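You operate a simulated robot arm through the tools that you are given. There is no shell and no other tool.

You are at the controls of a simulated robot arm. One attempt, no reset.

## Task
Pack up the lamp and the reel: both off, cord wound in, battery in the tin.
Fine: reel switch off before you crank to COILED. Lamp off and its head tipped down before the white battery comes off. Shut the lid, fingers clear. Drop nothing.

The check looks at the end state, three seconds after you hand in, the way a careful person would. Anything else that was tipped, shoved, dropped, spilled or broken makes it a failure. A push-on lid holds only when it is set on centred and level and pressed home; a screw cap is set on level and turned clockwise until tight.

## Robot
A 6-joint arm with a two-finger gripper, fixed in place. Base frame: the origin is at the foot of the arm, x ahead of it, y to its left, z up. Units: mm, degrees, N and s.
It reaches about 1298 mm from its shoulder. Its first joint turns from -149.0 to 149.0 degrees. Payload 1.57 kg.
The TCP is the grasp point between the finger pads, 21 mm short of the fingertips. In the tool frame z runs along the fingers and y along their closing line. Largest opening 70 mm; the body of the gripper starts 50 mm behind the TCP.
Orientation is that of the tool frame in the base frame, as a unit quaternion [x, y, z, w]. With the fingers straight down and closing along the base's y, the tool's x points along the base's -x, its y along +y and its z along -z.

## Interface
- The arm moves only by the tool servo_tool. Its argument "steps" is text: rows parted by semicolons, each of 7 numbers parted by spaces: the shift along the tool's x, y, z in mm, then the turn, a rotation vector about the tool's x, y, z in degrees, then the opening, from 0 (shut) to 1 (fully open). In form: x y z rx ry rz hand; .... A call has 1 to 20 rows; each row shifts and turns the commanded pose from where the row before left it, along the tool's axes as they then stand. Each row takes 0.2 s and may step no farther than 50 mm and 8.6 degrees from the row before; otherwise, or with a gripper value out of range, the whole call is refused. Where a pose cannot be reached the arm comes as near as it can. A force on the tool above 40 N (or 10 N above the force at the start of the call, whichever is more), or a blocked arm, ends the call early, and 0.2 s more pass. The fingers move at their own pace and stop on an object; they squeeze with about 21 N. The grip force told is the motor's: it shows also when the fingers shut on nothing. Time passes only in rows, and 0.2 s behind the last, so rows that do not move let the fingers close. The reply holds the time, the measured pose of the TCP, the force on the tool along the base axes, the opening and the grip force, in the units named above and with some noise, with the torque about the TCP (base axes, N m) and any sound that the robot's microphone picked up.
- Cameras (640 x 400 px; columns grow to the right, rows downward): "scene" is fixed at [409.8, 501.3, 1447.3]; the picture's right is [-0.82, -0.57, 0.00], its down [-0.24, 0.34, -0.91] and it looks along [0.52, -0.75, -0.41] (base axes); focal length 335 px, centre (320, 200). "wrist" rides on the gripper at [79, 4, -81] in the tool frame; the picture's right is [-0.05, 1.00, 0.00], its down [-0.67, -0.04, -0.74] and it looks along [-0.74, -0.04, 0.67] (tool axes); focal length 256 px, centre (320, 200). There is no depth. A picture from a camera that has moved, and an enlarged one, comes with that camera's place and axes in the base frame and with its lens. The place of the scene camera against the robot may be out by one fixed shift of up to 18 mm in any direction.
- capture(camera): a new picture of that camera. It takes no simulated time.
- move_column(by): slides the trunk up (or, below 0, down) by that many mm; the arm rides with it, the base frame stays. It gives what a move gives, with no picture.
- close_up(camera, box): a new picture of the part [left, top, right, bottom] of that camera's present view, enlarged. It takes no simulated time.
- sign_off(): hands the job in; it is judged then, once.

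Places have to be worked out from the pictures, the camera data and where the tool is seen. Open the gripper and draw the arm clear of the work before you hand the job in, unless the task says otherwise.

The tools are called after "Emit:" as a command line: name --argument value ..., lists and objects as JSON in quotes. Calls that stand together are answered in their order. servo_tool: Moves the arm, as the interface text tells. Its arguments: {"type":"object","properties":{"steps":{"type":"string"}},"required":["steps"]} The other tools are called the same way: move_column (by) slides the trunk up or down; capture (camera) takes a picture; close_up (camera, box) takes an enlarged picture of a part of a camera's view; sign_off () hands the job in.

At the start:

```text
clock: 0.0
tcp_pos: [680.7, -377.8, 1236.8]
tcp_rot: [-0.001, 1.0, 0.001, 0.0]
wrist_force: [-0.2, 0.9, 0.5]
ft_torque: [0.0, 0.03, 0.02]
grip_width: 70.1
gripper_force: 0.0
trunk travel left (down, up): [-918.0, 52.0]
```

scene: 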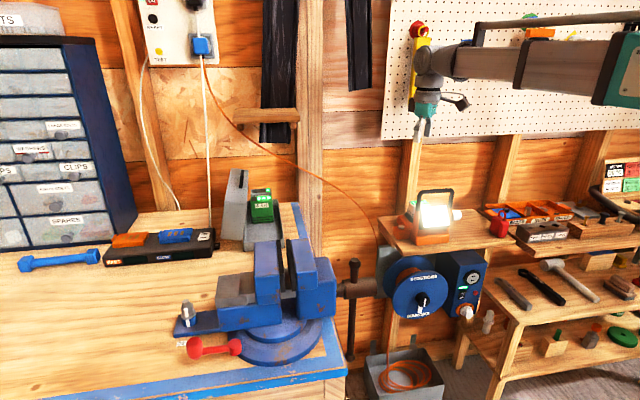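
wrist: 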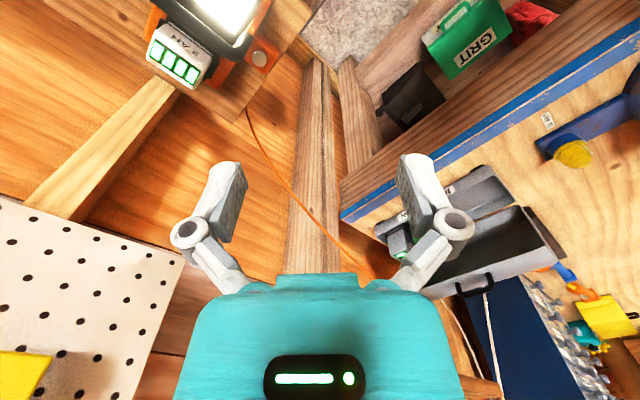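

I start by looking closely at the lamp, the reel, and the tin in the scene view before any motion.

Emit:
close_up --camera "scene" --box '[370, 170, 530, 270]'

Emit:
close_up --camera "scene" --box '[340, 240, 500, 340]'

Emit:
close_up --camera "scene" --box '[190, 160, 350, 260]'

Emit:
close_up --camera "scene" --box '[340, 310, 500, 400]'

Emit:
close_up --camera "scene" --box '[130, 0, 290, 100]'

Emit:
close_up --camera "wrist" --box '[120, 0, 320, 120]'

Emit:
close_up --camera "wrist" --box '[340, 120, 640, 320]'

```text
4.00 times, centred on (450, 220) of scene
camera zoom: at [409.8, 501.3, 1447.3], right [-0.82, -0.57, 0.0], down [-0.24, 0.34, -0.91], along [0.52, -0.75, -0.41], focal length 1340 px, centre (-200, 120)
```

zoom: 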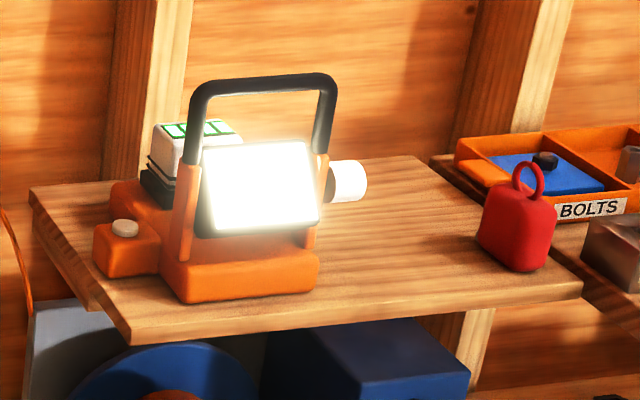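

```text
4.00 times, centred on (420, 290) of scene
camera zoom: at [409.8, 501.3, 1447.3], right [-0.82, -0.57, 0.0], down [-0.24, 0.34, -0.91], along [0.52, -0.75, -0.41], focal length 1340 px, centre (-80, -160)
```

zoom: 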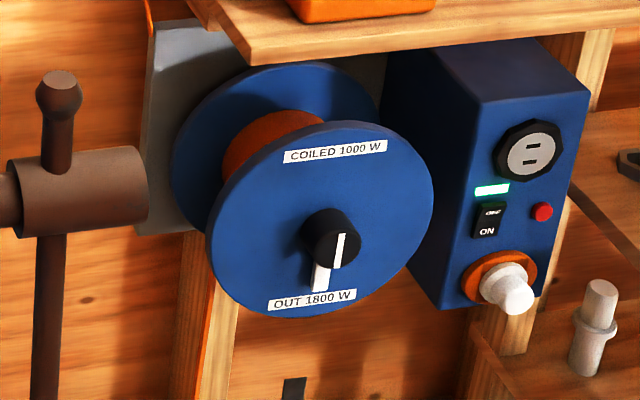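

```text
4.00 times, centred on (270, 210) of scene
camera zoom: at [409.8, 501.3, 1447.3], right [-0.82, -0.57, 0.0], down [-0.24, 0.34, -0.91], along [0.52, -0.75, -0.41], focal length 1340 px, centre (520, 160)
```

zoom: 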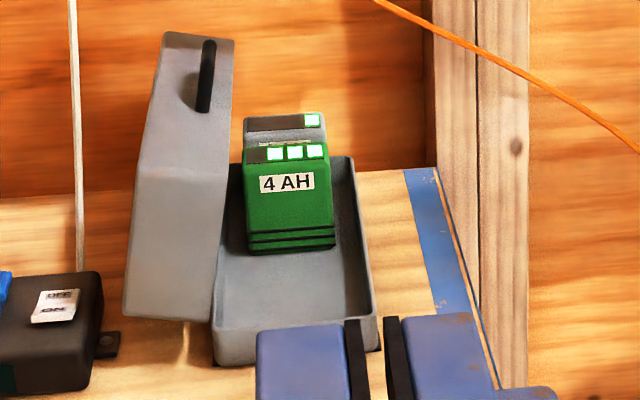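

```text
4.00 times, centred on (420, 355) of scene
camera zoom: at [409.8, 501.3, 1447.3], right [-0.82, -0.57, 0.0], down [-0.24, 0.34, -0.91], along [0.52, -0.75, -0.41], focal length 1340 px, centre (-80, -420)
```

zoom: 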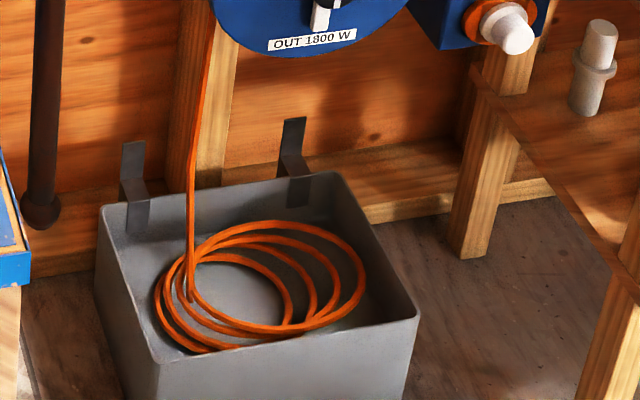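

```text
4.00 times, centred on (210, 50) of scene
camera zoom: at [409.8, 501.3, 1447.3], right [-0.82, -0.57, 0.0], down [-0.24, 0.34, -0.91], along [0.52, -0.75, -0.41], focal length 1340 px, centre (760, 800)
```

zoom: 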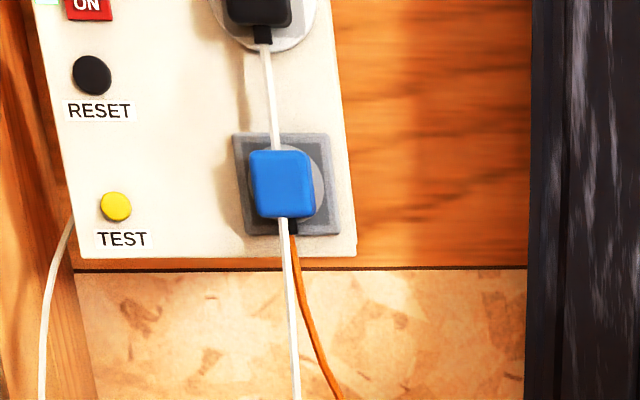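

```text
3.20 times, centred on (220, 60) of wrist
camera zoom: at [602.9, -372.6, 1319.1], right [0.05, 1.0, 0.0], down [0.67, -0.04, 0.74], along [0.74, -0.04, -0.67], focal length 819 px, centre (640, 648)
```

zoom: 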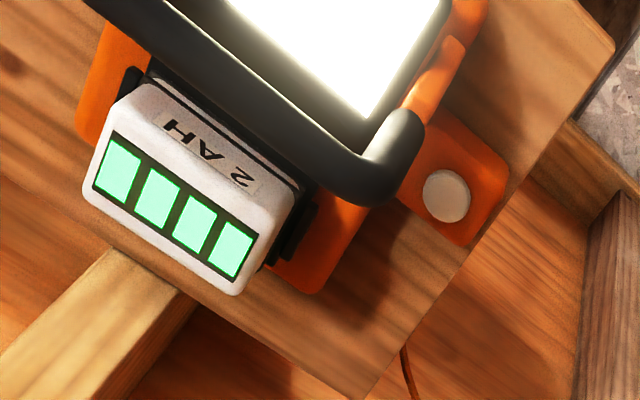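

```text
2.00 times, centred on (490, 220) of wrist
camera zoom: at [602.9, -372.6, 1319.1], right [0.05, 1.0, 0.0], down [0.67, -0.04, 0.74], along [0.74, -0.04, -0.67], focal length 512 px, centre (-20, 160)
```

zoom: 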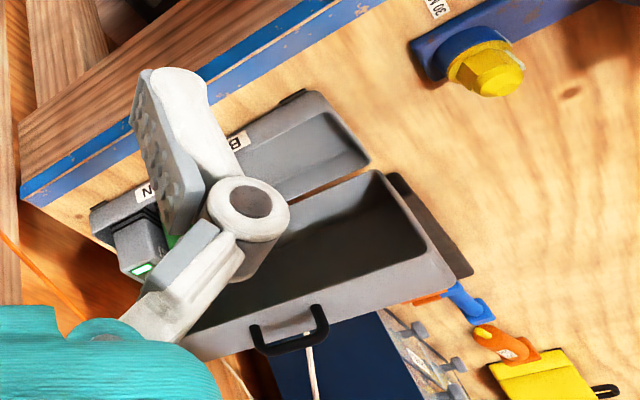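

The wall runs at about 45° to the base frame, and the lamp sits near (750,-625,890). I'll back off a little and turn the tool 45° about its own axis so the camera faces the wall squarely.

Emit:
servo_tool --steps "20 0 0 0 0 7.5 1;20 0 0 0 0 7.5 1;20 0 0 0 0 7.5 1;20 0 0 0 0 7.5 1;20 0 0 0 0 7.5 1;20 0 0 0 0 7.5 1;0 0 0 0 0 0 1"

Emit:
capture --camera "wrist"

Emit:
capture --camera "scene"

```text
clock: 1.6
tcp_pos: [569.4, -339.7, 1236.9]
tcp_rot: [0.383, 0.924, -0.001, 0.0]
wrist_force: [-0.1, -0.5, -0.6]
ft_torque: [0.0, -0.01, 0.0]
grip_width: 70.2
gripper_force: 0.2
trunk travel left (down, up): [-918.0, 52.0]
```

```text
taken
camera wrist: at [518.6, -279.9, 1319.0], right [0.74, 0.67, 0.0], down [0.45, -0.5, 0.74], along [0.5, -0.55, -0.67], focal length 256 px, centre (320, 200)
```

wrist: 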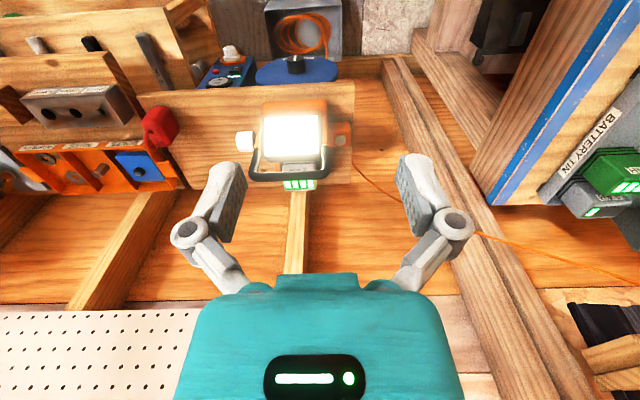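

```text
taken
```

scene: 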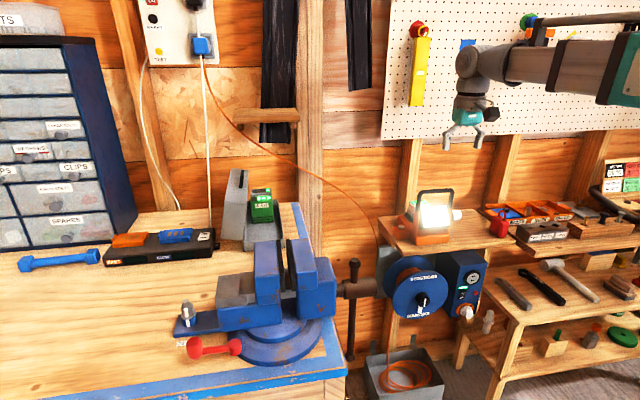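

Now the camera faces the wall. I'll enlarge the lamp, reel and tin from here.

Emit:
close_up --camera "wrist" --box '[190, 30, 390, 200]'

Emit:
close_up --camera "wrist" --box '[530, 100, 640, 240]'

```text
2.35 times, centred on (290, 115) of wrist
camera zoom: at [518.6, -279.9, 1319.0], right [0.74, 0.67, 0.0], down [0.45, -0.5, 0.74], along [0.5, -0.55, -0.67], focal length 602 px, centre (391, 400)
```

zoom: 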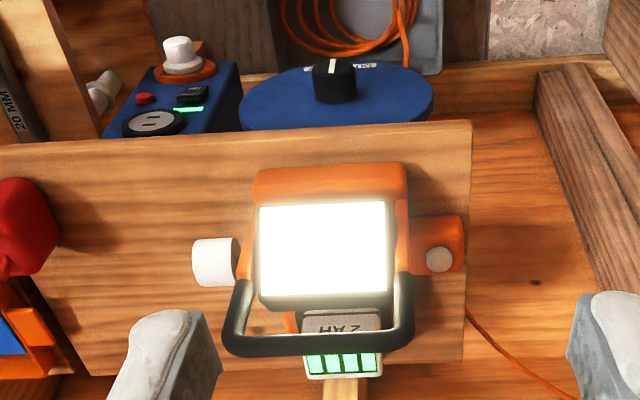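

```text
2.86 times, centred on (585, 170) of wrist
camera zoom: at [518.6, -279.9, 1319.0], right [0.74, 0.67, 0.0], down [0.45, -0.5, 0.74], along [0.5, -0.55, -0.67], focal length 731 px, centre (-437, 286)
```

zoom: 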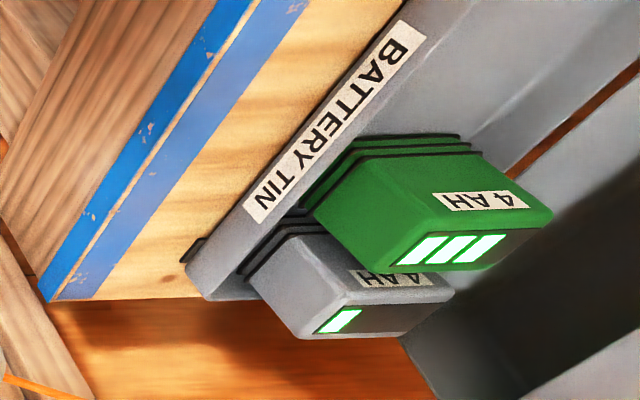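

The lamp's cream button comes out near N≈875 mm toward the wall, z≈885, and the reel is lower at z≈550. I'll lower the trunk 300 mm for better views of both.

Emit:
move_column --by -300

Emit:
capture --camera "wrist"

Emit:
capture --camera "scene"

```text
clock: 4.6
tcp_pos: [570.0, -338.3, 936.6]
tcp_rot: [0.383, 0.924, -0.001, 0.0]
wrist_force: [-0.6, -0.7, 0.2]
ft_torque: [0.0, 0.03, 0.0]
grip_width: 70.2
gripper_force: 0.2
trunk travel left (down, up): [-618.0, 352.0]
```

```text
taken
camera wrist: at [518.4, -279.9, 1019.1], right [0.74, 0.67, 0.0], down [0.45, -0.5, 0.74], along [0.5, -0.55, -0.67], focal length 256 px, centre (320, 200)
```

wrist: 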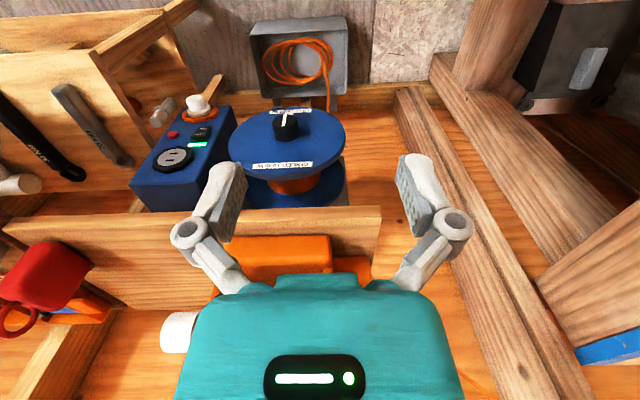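

```text
taken
```

scene: 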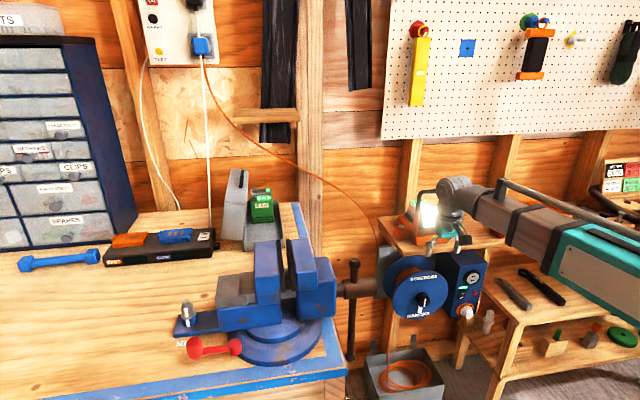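

The wrist now looks across the shelf edge down onto the reel. I'll enlarge the reel and the switch box.

Emit:
close_up --camera "wrist" --box '[120, 70, 360, 220]'

Emit:
close_up --camera "scene" --box '[440, 245, 500, 325]'

Emit:
close_up --camera "scene" --box '[380, 250, 450, 320]'

```text
2.67 times, centred on (240, 145) of wrist
camera zoom: at [518.4, -279.9, 1019.1], right [0.74, 0.67, 0.0], down [0.45, -0.5, 0.74], along [0.5, -0.55, -0.67], focal length 683 px, centre (533, 347)
```

zoom: 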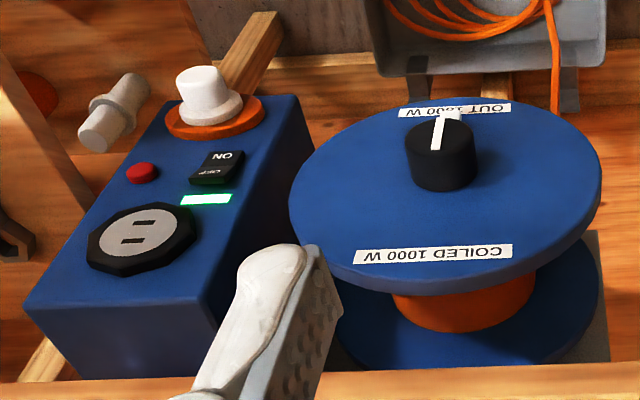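

```text
5.00 times, centred on (470, 285) of scene
camera zoom: at [409.8, 501.3, 1447.3], right [-0.82, -0.57, 0.0], down [-0.24, 0.34, -0.91], along [0.52, -0.75, -0.41], focal length 1675 px, centre (-430, -225)
```

zoom: 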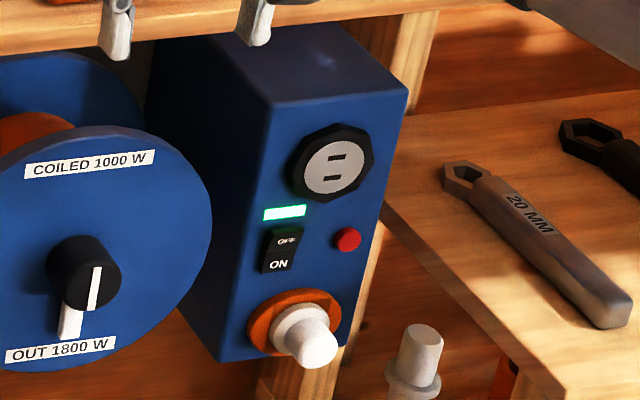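

```text
5.71 times, centred on (415, 285) of scene
camera zoom: at [409.8, 501.3, 1447.3], right [-0.82, -0.57, 0.0], down [-0.24, 0.34, -0.91], along [0.52, -0.75, -0.41], focal length 1914 px, centre (-223, -286)
```

zoom: 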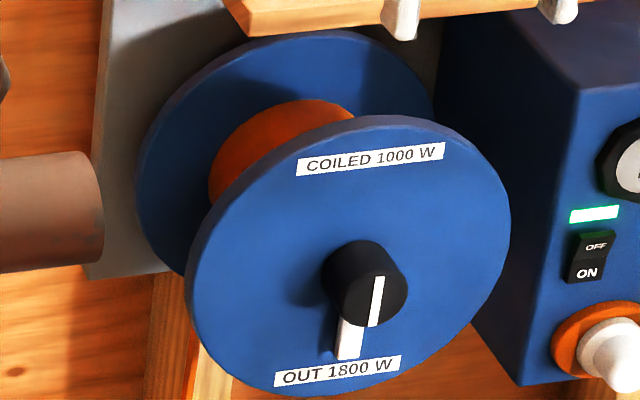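

Stereo between the two wrist heights puts the knob face at N≈807, R≈-94, z≈610 and the rocker at N≈836, R≈78, z≈585. I'll pitch the tool forward to horizontal (fingers pointing at the wall) at this clear spot and shut the fingers for pressing.

Emit:
servo_tool --steps "0 0 0 0 -8.18 0 0.5;0 0 0 0 -8.18 0 0.2;0 0 0 0 -8.18 0 0;0 0 0 0 -8.18 0 0;0 0 0 0 -8.18 0 0;0 0 0 0 -8.18 0 0;0 0 0 0 -8.18 0 0;0 0 0 0 -8.18 0 0;0 0 0 0 -8.18 0 0;0 0 0 0 -8.18 0 0;0 0 0 0 -8.18 0 0;0 0 0 0 0 0 0"

Emit:
capture --camera "wrist"

Emit:
capture --camera "scene"

```text
clock: 7.2
tcp_pos: [612.8, -362.0, 1122.8]
tcp_rot: [0.271, 0.653, -0.271, 0.653]
wrist_force: [0.4, 0.6, -0.7]
ft_torque: [0.0, 0.0, 0.04]
grip_width: 0.0
gripper_force: 20.9
out of reach, approached as far as the arm can: row 2, 3, 4, 5, 6, 7, 8, 9, 10, 11
trunk travel left (down, up): [-618.0, 352.0]
```

```text
taken
camera wrist: at [558.1, -301.3, 1044.7], right [0.71, 0.71, 0.05], down [-0.55, 0.5, 0.67], along [0.44, -0.5, 0.74], focal length 256 px, centre (320, 200)
```

wrist: 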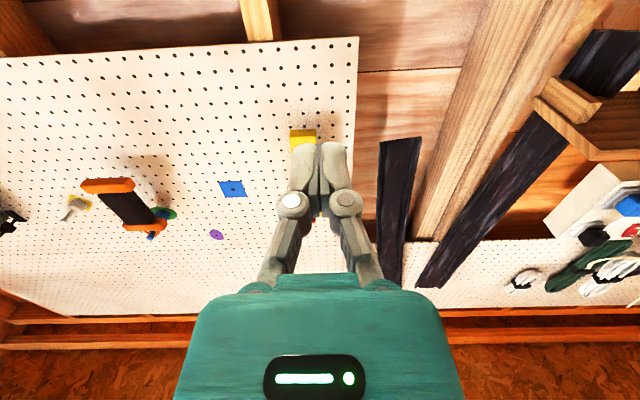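

```text
taken
```

scene: 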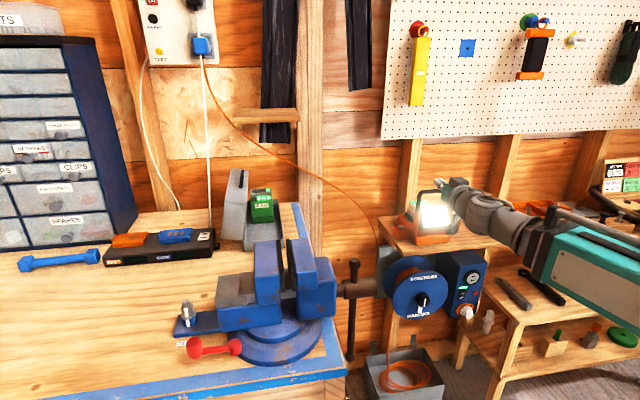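

The horizontal pose is only reachable higher up with the trunk here (TCP ended at z≈1123). I'll send a null row to see whether the commanded pose is now the measured one.

Emit:
servo_tool --steps "0 0 0 0 0 0 0"

```text
clock: 7.6
tcp_pos: [611.3, -362.8, 1123.4]
tcp_rot: [0.271, 0.654, -0.271, 0.653]
wrist_force: [0.2, -0.1, 0.1]
ft_torque: [0.01, 0.0, 0.01]
grip_width: 0.0
gripper_force: 21.5
trunk travel left (down, up): [-618.0, 352.0]
```

The command re-bases to the measured pose, so I'll shift right to R≈78 (tool -y) at this height, keeping N, before lowering the trunk.

Emit:
servo_tool --steps "0 -40 0 0 0 0 0;0 -40 0 0 0 0 0;0 -40 0 0 0 0 0;0 -40 0 0 0 0 0;0 -40 0 0 0 0 0;0 -40 0 0 0 0 0;0 -14 0 0 0 0 0"

Emit:
capture --camera "scene"

```text
clock: 9.2
tcp_pos: [447.7, -552.6, 1122.7]
tcp_rot: [0.27, 0.653, -0.271, 0.653]
wrist_force: [0.4, -1.0, -0.4]
ft_torque: [0.01, 0.01, -0.01]
grip_width: 0.0
gripper_force: 21.1
out of reach, approached as far as the arm can: row 1, 2, 3
trunk travel left (down, up): [-618.0, 352.0]
```

```text
taken
```

scene: 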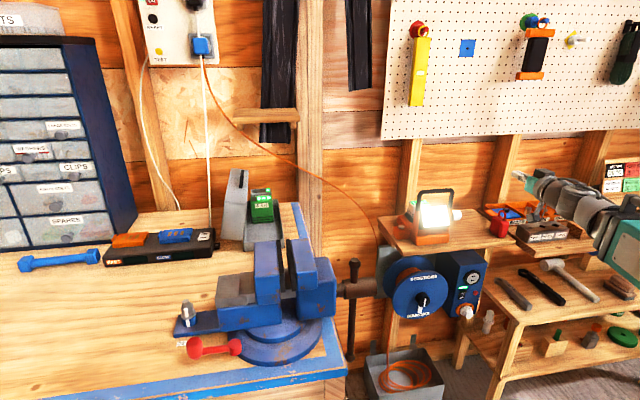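

TCP is now at N≈707, R≈74. I'll lower the trunk in two stages, checking the picture for clearance to the right-hand shelves.

Emit:
move_column --by -280

Emit:
capture --camera "scene"

Emit:
capture --camera "wrist"

```text
clock: 12.0
tcp_pos: [448.9, -552.7, 842.3]
tcp_rot: [0.271, 0.653, -0.271, 0.653]
wrist_force: [-0.4, 0.1, 0.8]
ft_torque: [0.0, -0.01, 0.0]
grip_width: 0.3
gripper_force: 21.1
trunk travel left (down, up): [-338.0, 632.0]
```

```text
taken
```

scene: 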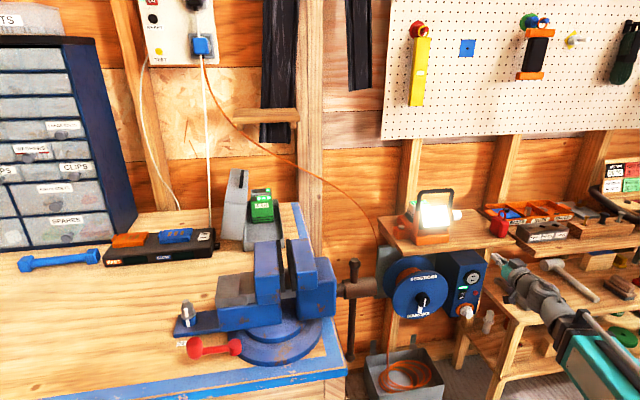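

```text
taken
camera wrist: at [395.1, -491.8, 764.7], right [0.71, 0.71, 0.05], down [-0.55, 0.5, 0.67], along [0.44, -0.5, 0.74], focal length 256 px, centre (320, 200)
```

wrist: 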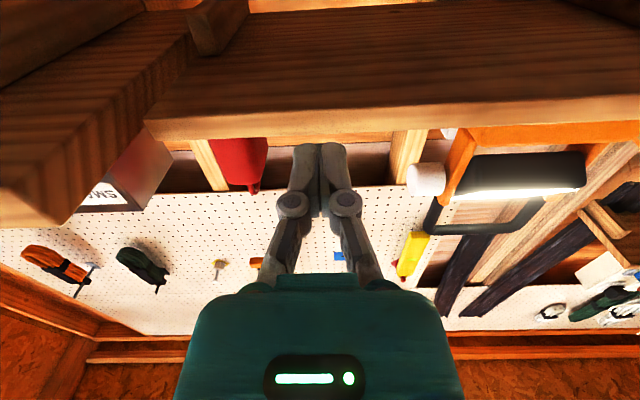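

Clear so far. Lowering the rest to bring the fingertips level with the rocker's upper half (z≈594).

Emit:
move_column --by -248

Emit:
capture --camera "wrist"

Emit:
capture --camera "scene"

```text
clock: 14.6
tcp_pos: [448.4, -552.7, 594.3]
tcp_rot: [0.27, 0.653, -0.27, 0.654]
wrist_force: [0.2, -0.4, -0.4]
ft_torque: [-0.01, 0.0, -0.01]
grip_width: 0.1
gripper_force: 20.9
trunk travel left (down, up): [-90.0, 880.0]
```

```text
taken
camera wrist: at [395.1, -491.8, 516.7], right [0.71, 0.71, 0.05], down [-0.55, 0.5, 0.67], along [0.44, -0.5, 0.74], focal length 256 px, centre (320, 200)
```

wrist: 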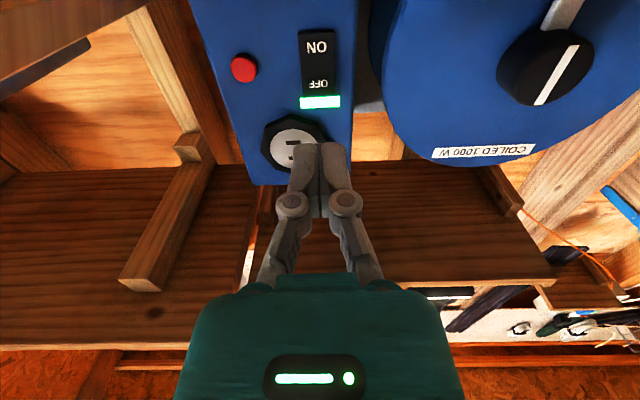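

```text
taken
```

scene: 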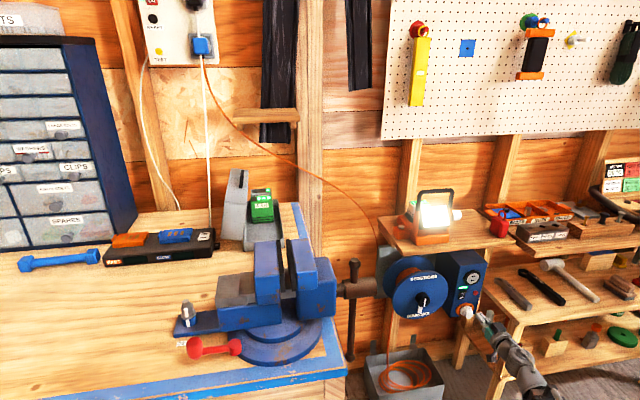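

The panel is clearly seen: OFF is the upper half of the rocker next to the green LED, at R≈73, z≈607. I'm lined up in R, so I'll rise 13 mm and advance 75 mm, then look again before pressing.

Emit:
servo_tool --steps "-13 0 25 0 0 0 0;0 0 25 0 0 0 0;0 0 25 0 0 0 0;0 0 0 0 0 0 0"

Emit:
capture --camera "wrist"

Emit:
close_up --camera "scene" --box '[430, 240, 530, 320]'

```text
clock: 15.6
tcp_pos: [500.2, -604.7, 594.9]
tcp_rot: [0.27, 0.653, -0.27, 0.654]
wrist_force: [-0.2, -0.1, -0.4]
ft_torque: [0.02, -0.02, -0.02]
grip_width: 0.0
gripper_force: 21.3
out of reach, approached as far as the arm can: row 1
trunk travel left (down, up): [-90.0, 880.0]
```

```text
taken
camera wrist: at [446.9, -544.4, 516.8], right [0.71, 0.71, 0.05], down [-0.55, 0.5, 0.67], along [0.44, -0.5, 0.74], focal length 256 px, centre (320, 200)
```

wrist: 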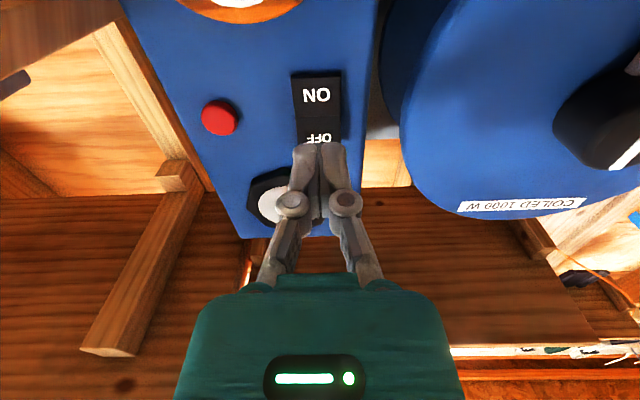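

```text
5.00 times, centred on (480, 280) of scene
camera zoom: at [409.8, 501.3, 1447.3], right [-0.82, -0.57, 0.0], down [-0.24, 0.34, -0.91], along [0.52, -0.75, -0.41], focal length 1675 px, centre (-480, -200)
```

zoom: 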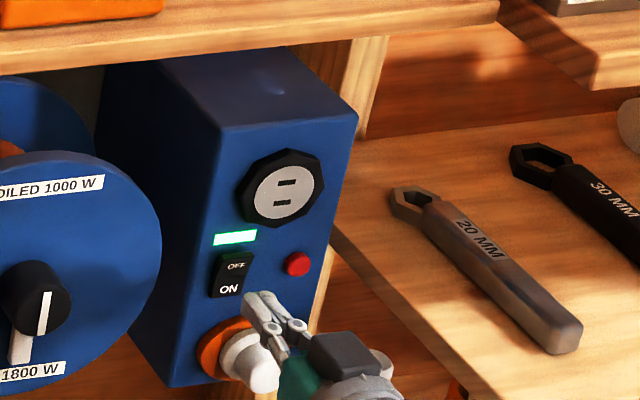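

Tip is at N≈802, panel at N≈836; the rise was refused at the earlier spot but should work here. I'll rise 13 mm and check.

Emit:
servo_tool --steps "-7 0 0 0 0 0 0;-6 0 0 0 0 0 0;0 0 0 0 0 0 0"

Emit:
close_up --camera "wrist" --box '[240, 40, 400, 200]'

```text
clock: 16.4
tcp_pos: [500.6, -604.2, 595.0]
tcp_rot: [0.27, 0.653, -0.27, 0.653]
wrist_force: [-0.2, -0.3, -1.3]
ft_torque: [0.01, -0.01, 0.01]
grip_width: 0.0
gripper_force: 21.0
out of reach, approached as far as the arm can: row 1, 2
trunk travel left (down, up): [-90.0, 880.0]
```

```text
2.50 times, centred on (320, 120) of wrist
camera zoom: at [447.6, -545.2, 516.8], right [0.71, 0.71, 0.05], down [-0.55, 0.5, 0.67], along [0.44, -0.5, 0.74], focal length 640 px, centre (320, 400)
```

zoom: 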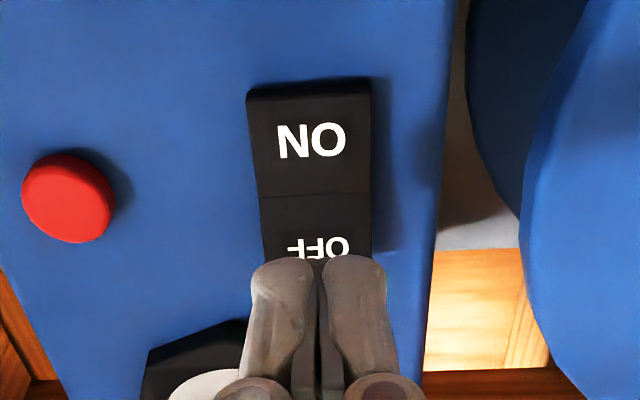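

Vertical motion with the arm is at a limit in this pose, but the trunk can do it: raise the column 12 mm to bring the tip onto the OFF half.

Emit:
move_column --by 13

Emit:
close_up --camera "wrist" --box '[240, 40, 400, 200]'

```text
clock: 17.0
tcp_pos: [500.8, -604.9, 608.0]
tcp_rot: [0.271, 0.653, -0.271, 0.653]
wrist_force: [-0.2, -0.1, -0.1]
ft_torque: [-0.03, -0.01, 0.01]
grip_width: 0.0
gripper_force: 20.3
trunk travel left (down, up): [-103.0, 867.0]
```

```text
2.50 times, centred on (320, 120) of wrist
camera zoom: at [447.5, -545.2, 529.8], right [0.71, 0.71, 0.05], down [-0.55, 0.5, 0.67], along [0.44, -0.5, 0.74], focal length 640 px, centre (320, 400)
```

zoom: 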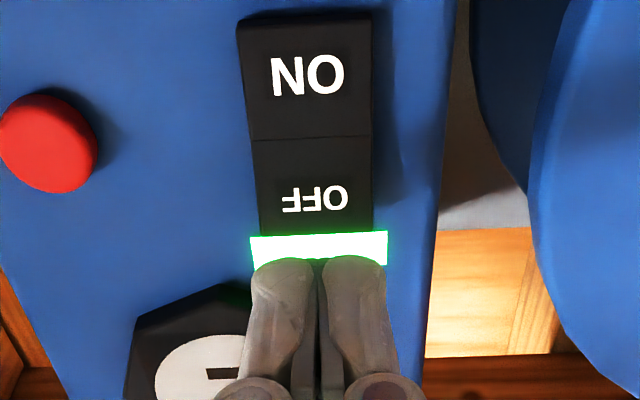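

The OFF half is straight ahead of the fingertips. I'll advance in small steps until it presses, watching force and sound.

Emit:
servo_tool --steps "0 0 10 0 0 0 0;0 0 8 0 0 0 0;0 0 5 0 0 0 0;0 0 3 0 0 0 0;0 0 3 0 0 0 0;0 0 2 0 0 0 0;0 0 2 0 0 0 0;0 0 2 0 0 0 0"

Emit:
close_up --camera "wrist" --box '[240, 40, 400, 200]'

```text
clock: 18.6
tcp_pos: [522.5, -626.8, 608.2]
tcp_rot: [0.27, 0.653, -0.272, 0.653]
wrist_force: [-4.3, 3.8, -2.0]
ft_torque: [0.06, 0.01, 0.0]
grip_width: 6.1
gripper_force: 28.3
trunk travel left (down, up): [-103.0, 867.0]
stopped in row 7: the force on the tool passed its limit at 45 N (the readings are from after the stop); the commanded pose is now the measured one
```

```text
2.50 times, centred on (320, 120) of wrist
camera zoom: at [467.6, -565.1, 529.9], right [0.71, 0.71, 0.05], down [-0.55, 0.5, 0.67], along [0.44, -0.5, 0.74], focal length 640 px, centre (320, 400)
```

zoom: 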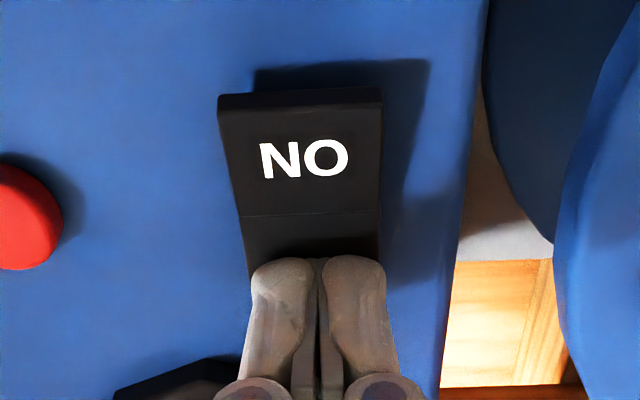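

The force peaked and the ON half now stands proud, so it seems to have flipped. I'll back off and check the LED.

Emit:
servo_tool --steps "0 0 -20 0 0 0 0;0 0 -25 0 0 0 0;0 0 -25 0 0 0 0;0 0 0 0 0 0 0"

Emit:
capture --camera "wrist"

Emit:
close_up --camera "scene" --box '[430, 240, 530, 320]'

```text
clock: 19.6
tcp_pos: [473.1, -576.6, 606.9]
tcp_rot: [0.27, 0.655, -0.27, 0.653]
wrist_force: [0.3, 0.6, -0.2]
ft_torque: [0.0, 0.01, -0.01]
grip_width: 0.0
gripper_force: 28.9
trunk travel left (down, up): [-103.0, 867.0]
```

```text
taken
camera wrist: at [418.8, -516.2, 529.5], right [0.71, 0.71, 0.05], down [-0.55, 0.5, 0.67], along [0.45, -0.5, 0.74], focal length 256 px, centre (320, 200)
```

wrist: 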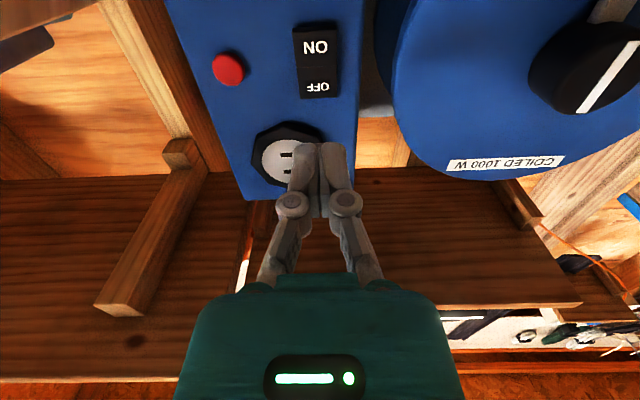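

```text
5.00 times, centred on (480, 280) of scene
camera zoom: at [409.8, 501.3, 1447.3], right [-0.82, -0.57, 0.0], down [-0.24, 0.34, -0.91], along [0.52, -0.75, -0.41], focal length 1675 px, centre (-480, -200)
```

zoom: 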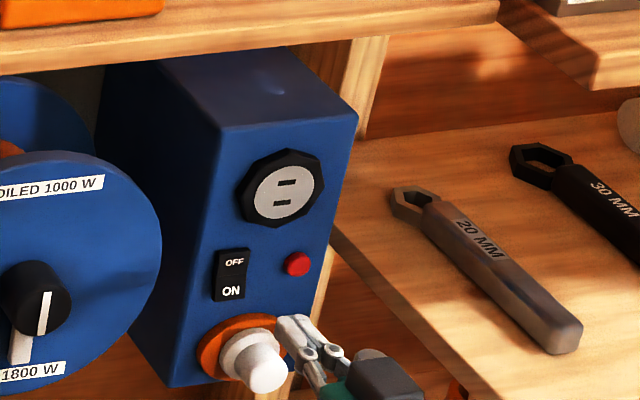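

The LED is out: the reel is off. Next the knob: I'll move left 167 mm to R≈-94 and open the fingers, staying well in front of the disc.

Emit:
servo_tool --steps "0 35 0 0 0 0 0;0 35 0 0 0 0 0.5;0 35 0 0 0 0 1;0 35 0 0 0 0 1;0 27 0 0 0 0 1;0 0 0 0 0 0 1"

Emit:
capture --camera "wrist"

Emit:
close_up --camera "scene" --box '[380, 240, 480, 320]'

```text
clock: 21.0
tcp_pos: [591.2, -459.1, 608.6]
tcp_rot: [0.27, 0.653, -0.271, 0.653]
wrist_force: [0.7, -0.9, 0.3]
ft_torque: [0.02, 0.0, -0.03]
grip_width: 70.1
gripper_force: 0.1
trunk travel left (down, up): [-103.0, 867.0]
```

```text
taken
camera wrist: at [538.4, -398.4, 529.8], right [0.71, 0.71, 0.05], down [-0.55, 0.5, 0.67], along [0.44, -0.5, 0.74], focal length 256 px, centre (320, 200)
```

wrist: 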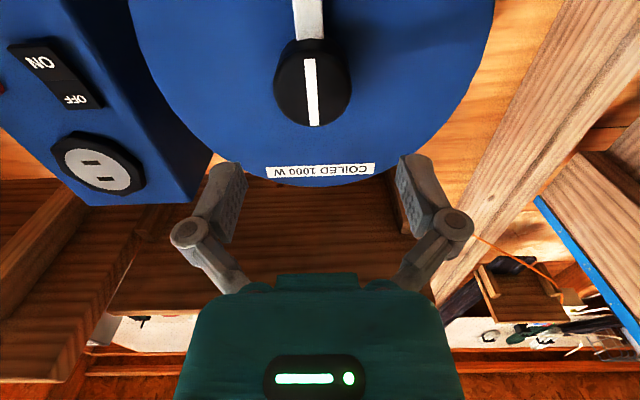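

```text
5.00 times, centred on (430, 280) of scene
camera zoom: at [409.8, 501.3, 1447.3], right [-0.82, -0.57, 0.0], down [-0.24, 0.34, -0.91], along [0.52, -0.75, -0.41], focal length 1675 px, centre (-230, -200)
```

zoom: 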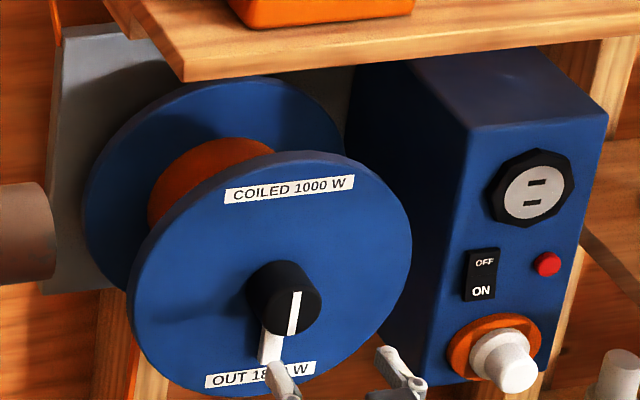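

Combining views, the knob is about 42 mm across, centred at R≈-92, z≈602, front face N≈813, disc face N≈842. I'll lower the trunk 6.5 mm and advance 60 mm with fingers open around it.

Emit:
move_column --by -6.5

Emit:
servo_tool --steps "0 0 20 0 0 0 1;0 0 20 0 0 0 1;0 0 15 0 0 0 1;0 0 0 0 0 0 1"

Emit:
capture --camera "wrist"

Emit:
close_up --camera "scene" --box '[380, 240, 480, 320]'

```text
clock: 21.6
tcp_pos: [591.5, -459.7, 600.8]
tcp_rot: [0.27, 0.653, -0.272, 0.653]
wrist_force: [-0.2, 0.5, 0.2]
ft_torque: [-0.04, 0.0, 0.01]
grip_width: 69.8
gripper_force: 0.0
trunk travel left (down, up): [-97.0, 873.0]
```

```text
clock: 22.6
tcp_pos: [630.0, -498.7, 601.8]
tcp_rot: [0.27, 0.653, -0.271, 0.653]
wrist_force: [0.6, -0.1, 0.0]
ft_torque: [0.0, 0.03, 0.04]
grip_width: 69.8
gripper_force: 0.1
trunk travel left (down, up): [-97.0, 873.0]
```

```text
taken
camera wrist: at [576.3, -437.4, 523.2], right [0.71, 0.71, 0.05], down [-0.55, 0.5, 0.67], along [0.44, -0.5, 0.74], focal length 256 px, centre (320, 200)
```

wrist: 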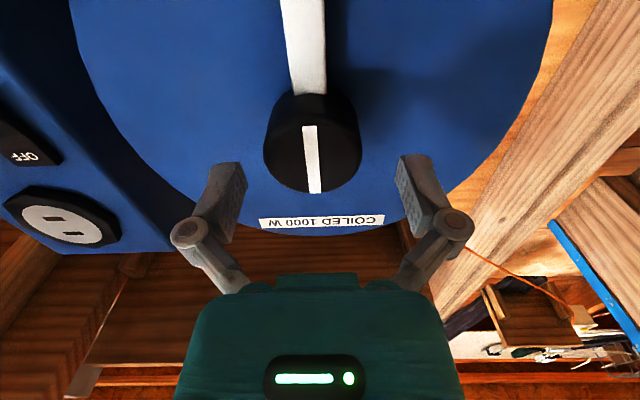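

```text
5.00 times, centred on (430, 280) of scene
camera zoom: at [409.8, 501.3, 1447.3], right [-0.82, -0.57, 0.0], down [-0.24, 0.34, -0.91], along [0.52, -0.75, -0.41], focal length 1675 px, centre (-230, -200)
```

zoom: 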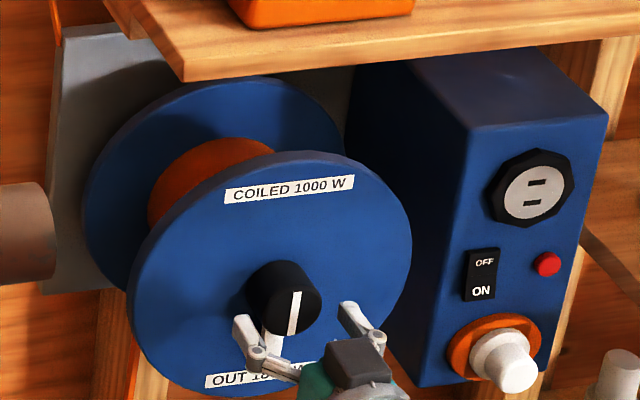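

The knob sits about 3 mm to the right of my finger centre. I'll nudge right 2.5 mm, advance 14 mm, and close on it.

Emit:
servo_tool --steps "0 -2.5 7 0 0 0 1;0 0 7 0 0 0 1;0 0 0 0 0 0 0.6;0 0 0 0 0 0 0.45;0 0 0 0 0 0 0.3;0 0 0 0 0 0 0.3"

Emit:
capture --camera "wrist"

```text
clock: 23.9
tcp_pos: [637.9, -510.1, 601.8]
tcp_rot: [0.271, 0.653, -0.271, 0.653]
wrist_force: [-10.9, -4.1, -1.6]
ft_torque: [-0.06, 0.01, -0.34]
grip_width: 47.1
gripper_force: 32.2
trunk travel left (down, up): [-97.0, 873.0]
```

```text
taken
camera wrist: at [583.9, -449.4, 523.3], right [0.71, 0.7, 0.05], down [-0.55, 0.5, 0.67], along [0.44, -0.5, 0.74], focal length 256 px, centre (320, 200)
```

wrist: 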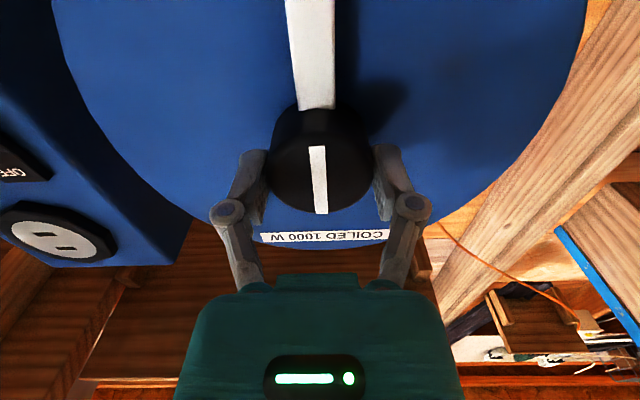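

Gripped at 47 mm with about 10 N sideways load, so the knob is a touch further right. I'll ease 1.5 mm right while gripping and read the force.

Emit:
servo_tool --steps "0 -1.5 0 0 0 0 0.3;0 0 0 0 0 0 0.3"

```text
clock: 24.6
tcp_pos: [637.4, -509.8, 602.7]
tcp_rot: [0.27, 0.653, -0.27, 0.653]
wrist_force: [-10.8, 4.2, -4.2]
ft_torque: [0.09, 0.13, -0.36]
grip_width: 47.0
gripper_force: 32.2
trunk travel left (down, up): [-97.0, 873.0]
```

Lateral load dropped. Now a small trial turn clockwise (seen from the front), 16°, to see whether the knob follows.

Emit:
servo_tool --steps "0 0 0 0 0 5 0.2;0 0 0 0 0 5 0.2;0 0 0 0 0 5 0.2;0 0 0 0 0 0 0.2"

Emit:
capture --camera "wrist"

Emit:
close_up --camera "scene" --box '[380, 240, 480, 320]'

```text
clock: 25.6
tcp_pos: [637.5, -512.3, 602.2]
tcp_rot: [0.353, 0.612, -0.184, 0.683]
wrist_force: [-2.2, -11.0, 7.1]
ft_torque: [-0.57, 0.32, -0.22]
grip_width: 47.0
gripper_force: 31.7
trunk travel left (down, up): [-97.0, 873.0]
```

```text
taken
camera wrist: at [599.0, -436.4, 527.4], right [0.67, 0.67, 0.31], down [-0.67, 0.38, 0.63], along [0.31, -0.64, 0.71], focal length 256 px, centre (320, 200)
```

wrist: 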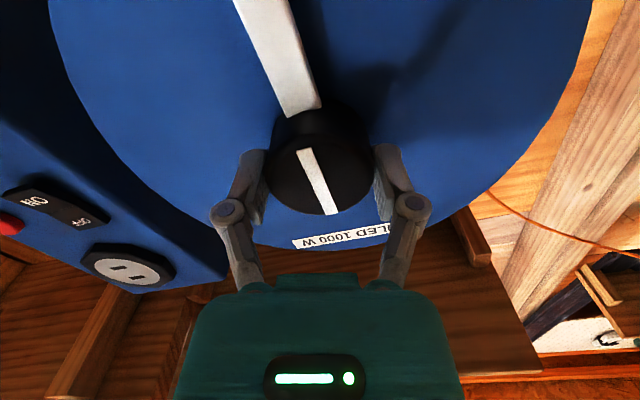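

```text
5.00 times, centred on (430, 280) of scene
camera zoom: at [409.8, 501.3, 1447.3], right [-0.82, -0.57, 0.0], down [-0.24, 0.34, -0.91], along [0.52, -0.75, -0.41], focal length 1675 px, centre (-230, -200)
```

zoom: 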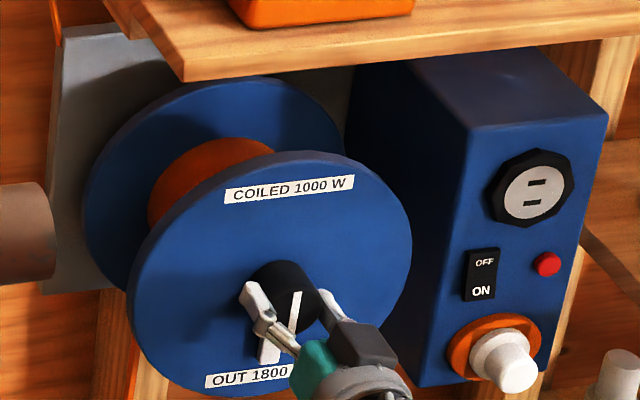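

The stripe did not follow clockwise (≈0.6 N·m resistance), so that's probably the stop. I'll turn back and try counter-clockwise.

Emit:
servo_tool --steps "0 0 0 0 0 -5 0.2;0 0 0 0 0 -5 0.2;0 0 0 0 0 -5 0.2;0 0 0 0 0 -5 0.2;0 0 0 0 0 -5 0.2;0 0 0 0 0 -5 0.2;0 0 0 0 0 -5 0.2;0 0 0 0 0 0 0.2"

Emit:
capture --camera "wrist"

Emit:
close_up --camera "scene" --box '[380, 240, 480, 320]'

```text
clock: 27.4
tcp_pos: [639.3, -510.7, 601.2]
tcp_rot: [0.151, 0.69, -0.38, 0.597]
wrist_force: [21.4, -13.2, 17.4]
ft_torque: [-0.3, -0.27, 0.31]
grip_width: 47.1
gripper_force: 32.1
trunk travel left (down, up): [-97.0, 873.0]
```

```text
taken
camera wrist: at [565.5, -469.7, 526.9], right [0.67, 0.68, -0.29], down [-0.39, 0.66, 0.64], along [0.63, -0.31, 0.71], focal length 256 px, centre (320, 200)
```

wrist: 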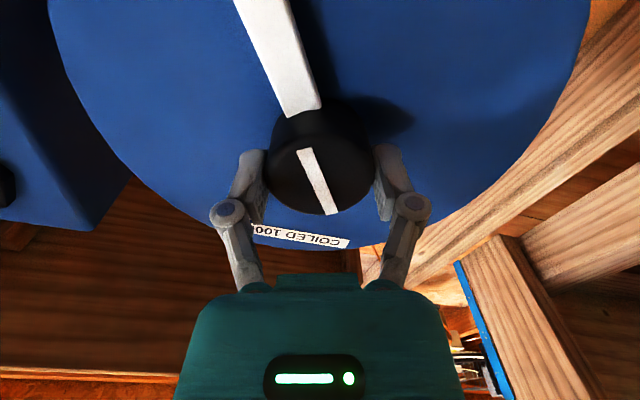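

```text
5.00 times, centred on (430, 280) of scene
camera zoom: at [409.8, 501.3, 1447.3], right [-0.82, -0.57, 0.0], down [-0.24, 0.34, -0.91], along [0.52, -0.75, -0.41], focal length 1675 px, centre (-230, -200)
```

zoom: 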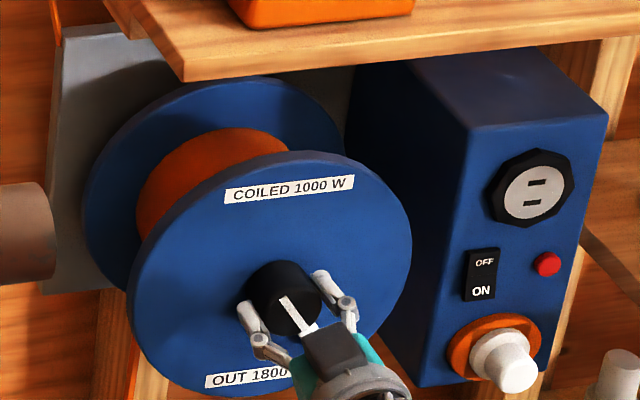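

Counter-clockwise works: the stripe stayed with the fingers and the cord on the drum thickened. I'll release and regrip to shed the built-up side force, then keep turning counter-clockwise.

Emit:
servo_tool --steps "0 0 0 0 0 0 0.85;0 0 0 0 0 0 0.85;0 0 0 0 0 0 0.2;0 0 0 0 0 0 0.2;0 0 0 0 0 0 0.2"

Emit:
capture --camera "wrist"

```text
clock: 28.6
tcp_pos: [637.6, -510.3, 600.4]
tcp_rot: [0.151, 0.691, -0.38, 0.597]
wrist_force: [-3.8, 14.6, -8.4]
ft_torque: [-0.05, -0.06, 0.71]
grip_width: 47.4
gripper_force: 31.9
trunk travel left (down, up): [-97.0, 873.0]
```

```text
taken
camera wrist: at [564.5, -468.7, 526.5], right [0.67, 0.68, -0.29], down [-0.39, 0.66, 0.64], along [0.63, -0.32, 0.71], focal length 256 px, centre (320, 200)
```

wrist: 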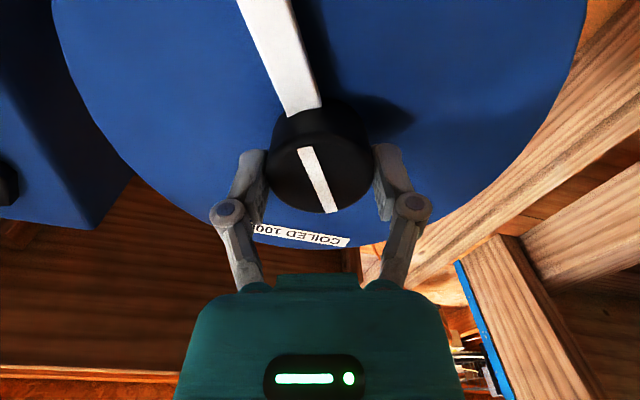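

The knob held its angle on release. Continuing counter-clockwise 72° in small steps.

Emit:
servo_tool --steps "0 0.7 0 0 0 -6 0.2;0 0 0 0 0 -6 0.2;0 0 0 0 0 -6 0.2;0 0 0 0 0 -6 0.2;0 0 0 0 0 -6 0.2;0 0 0 0 0 -6 0.2;0 0 0 0 0 -6 0.2;0 0 0 0 0 -6 0.2;0 0 0 0 0 -6 0.2;0 0 0 0 0 -6 0.2;0 0 0 0 0 -6 0.2;0 0 0 0 0 -6 0.2;0 0 0 0 0 0 0.2"

Emit:
capture --camera "wrist"

Emit:
close_up --camera "scene" --box '[380, 240, 480, 320]'

```text
clock: 31.4
tcp_pos: [638.8, -510.5, 599.7]
tcp_rot: [0.284, -0.649, 0.657, -0.257]
wrist_force: [1.3, 19.3, -27.0]
ft_torque: [0.35, 0.29, 0.55]
grip_width: 47.0
gripper_force: 31.5
trunk travel left (down, up): [-97.0, 873.0]
```

```text
taken
camera wrist: at [526.9, -508.8, 600.1], right [0.01, 0.01, -1.0], down [-0.06, 1.0, 0.01], along [1.0, 0.06, 0.01], focal length 256 px, centre (320, 200)
```

wrist: 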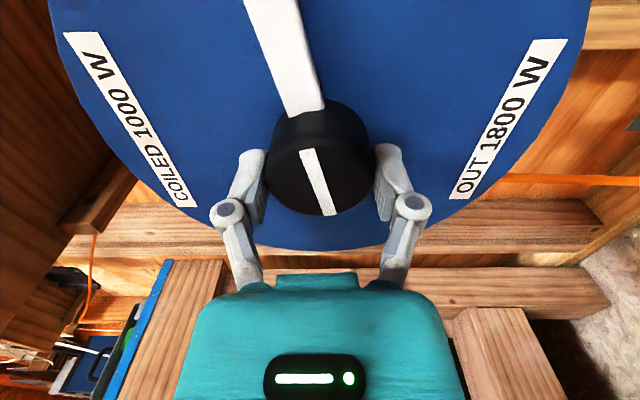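

```text
5.00 times, centred on (430, 280) of scene
camera zoom: at [409.8, 501.3, 1447.3], right [-0.82, -0.57, 0.0], down [-0.24, 0.34, -0.91], along [0.52, -0.75, -0.41], focal length 1675 px, centre (-230, -200)
```

zoom: 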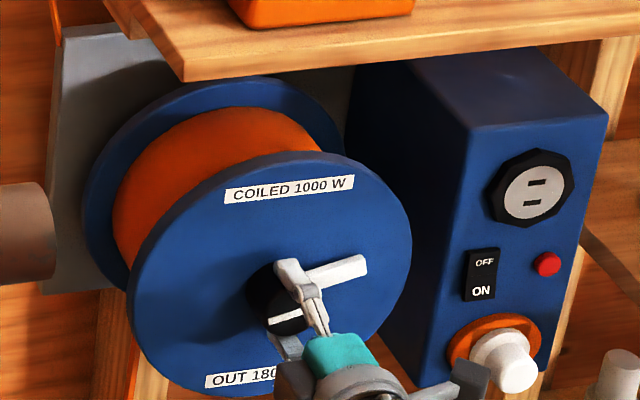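

The pointer is now past horizontal and the drum is filling. A downward load of ~27 N built up, so I'll open, shift 2 mm along the closing line toward the knob, and regrip before continuing.

Emit:
servo_tool --steps "0 0 0 0 0 0 0.85;0 0 0 0 0 0 0.85;0 0 0 0 0 0 0.85"

Emit:
capture --camera "wrist"

```text
clock: 32.1
tcp_pos: [638.0, -510.5, 601.5]
tcp_rot: [0.283, -0.648, 0.658, -0.259]
wrist_force: [0.2, 0.0, 0.0]
ft_torque: [0.01, -0.02, 0.01]
grip_width: 59.8
gripper_force: 0.2
trunk travel left (down, up): [-97.0, 873.0]
```

```text
taken
camera wrist: at [525.4, -508.8, 601.2], right [0.01, 0.01, -1.0], down [-0.05, 1.0, 0.01], along [1.0, 0.05, 0.01], focal length 256 px, centre (320, 200)
```

wrist: 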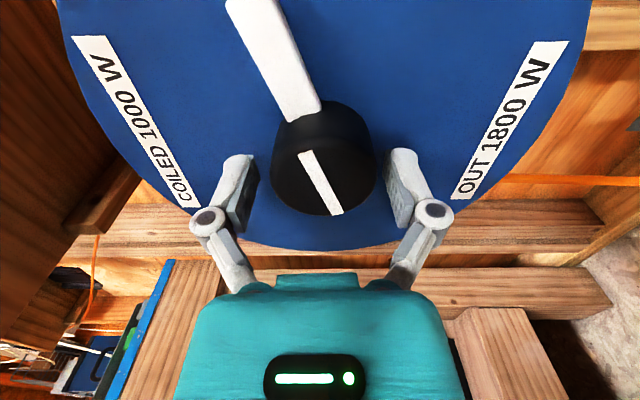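

The knob stayed put and is nearly centred. Regrip 1 mm over and turn a further 48°.

Emit:
servo_tool --steps "0 1 0 0 0 0 0.2;0 0 0 0 0 0 0.2;0 0 0 0 0 -6 0.2;0 0 0 0 0 -6 0.2;0 0 0 0 0 -6 0.2;0 0 0 0 0 -6 0.2;0 0 0 0 0 -6 0.2;0 0 0 0 0 -6 0.2;0 0 0 0 0 -6 0.2;0 0 0 0 0 -6 0.2;0 0 0 0 0 0 0.2"

Emit:
capture --camera "wrist"

Emit:
close_up --camera "scene" --box '[380, 240, 480, 320]'

```text
clock: 34.5
tcp_pos: [637.7, -512.4, 600.8]
tcp_rot: [0.522, -0.478, 0.706, 0.032]
wrist_force: [-21.6, 7.8, -21.7]
ft_torque: [0.32, 0.34, -0.39]
grip_width: 47.4
gripper_force: 31.7
trunk travel left (down, up): [-97.0, 873.0]
```

```text
taken
camera wrist: at [543.3, -491.8, 660.0], right [-0.52, -0.52, -0.68], down [-0.2, 0.85, -0.49], along [0.83, -0.11, -0.55], focal length 256 px, centre (320, 200)
```

wrist: 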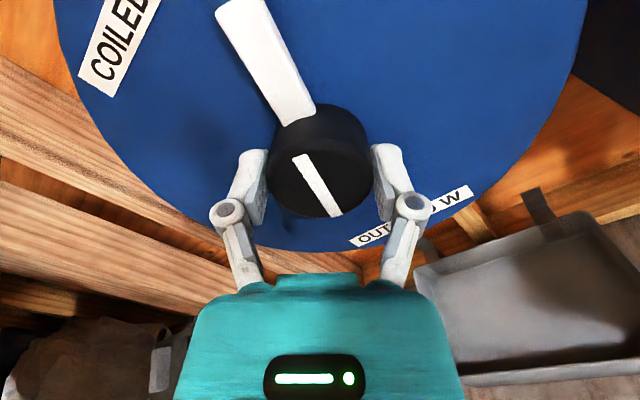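

```text
5.00 times, centred on (430, 280) of scene
camera zoom: at [409.8, 501.3, 1447.3], right [-0.82, -0.57, 0.0], down [-0.24, 0.34, -0.91], along [0.52, -0.75, -0.41], focal length 1675 px, centre (-230, -200)
```

zoom: 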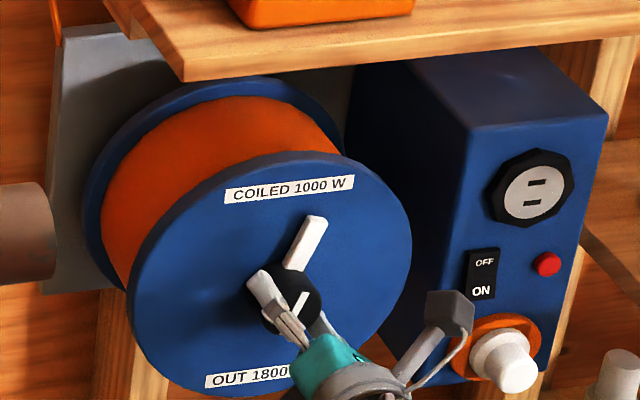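

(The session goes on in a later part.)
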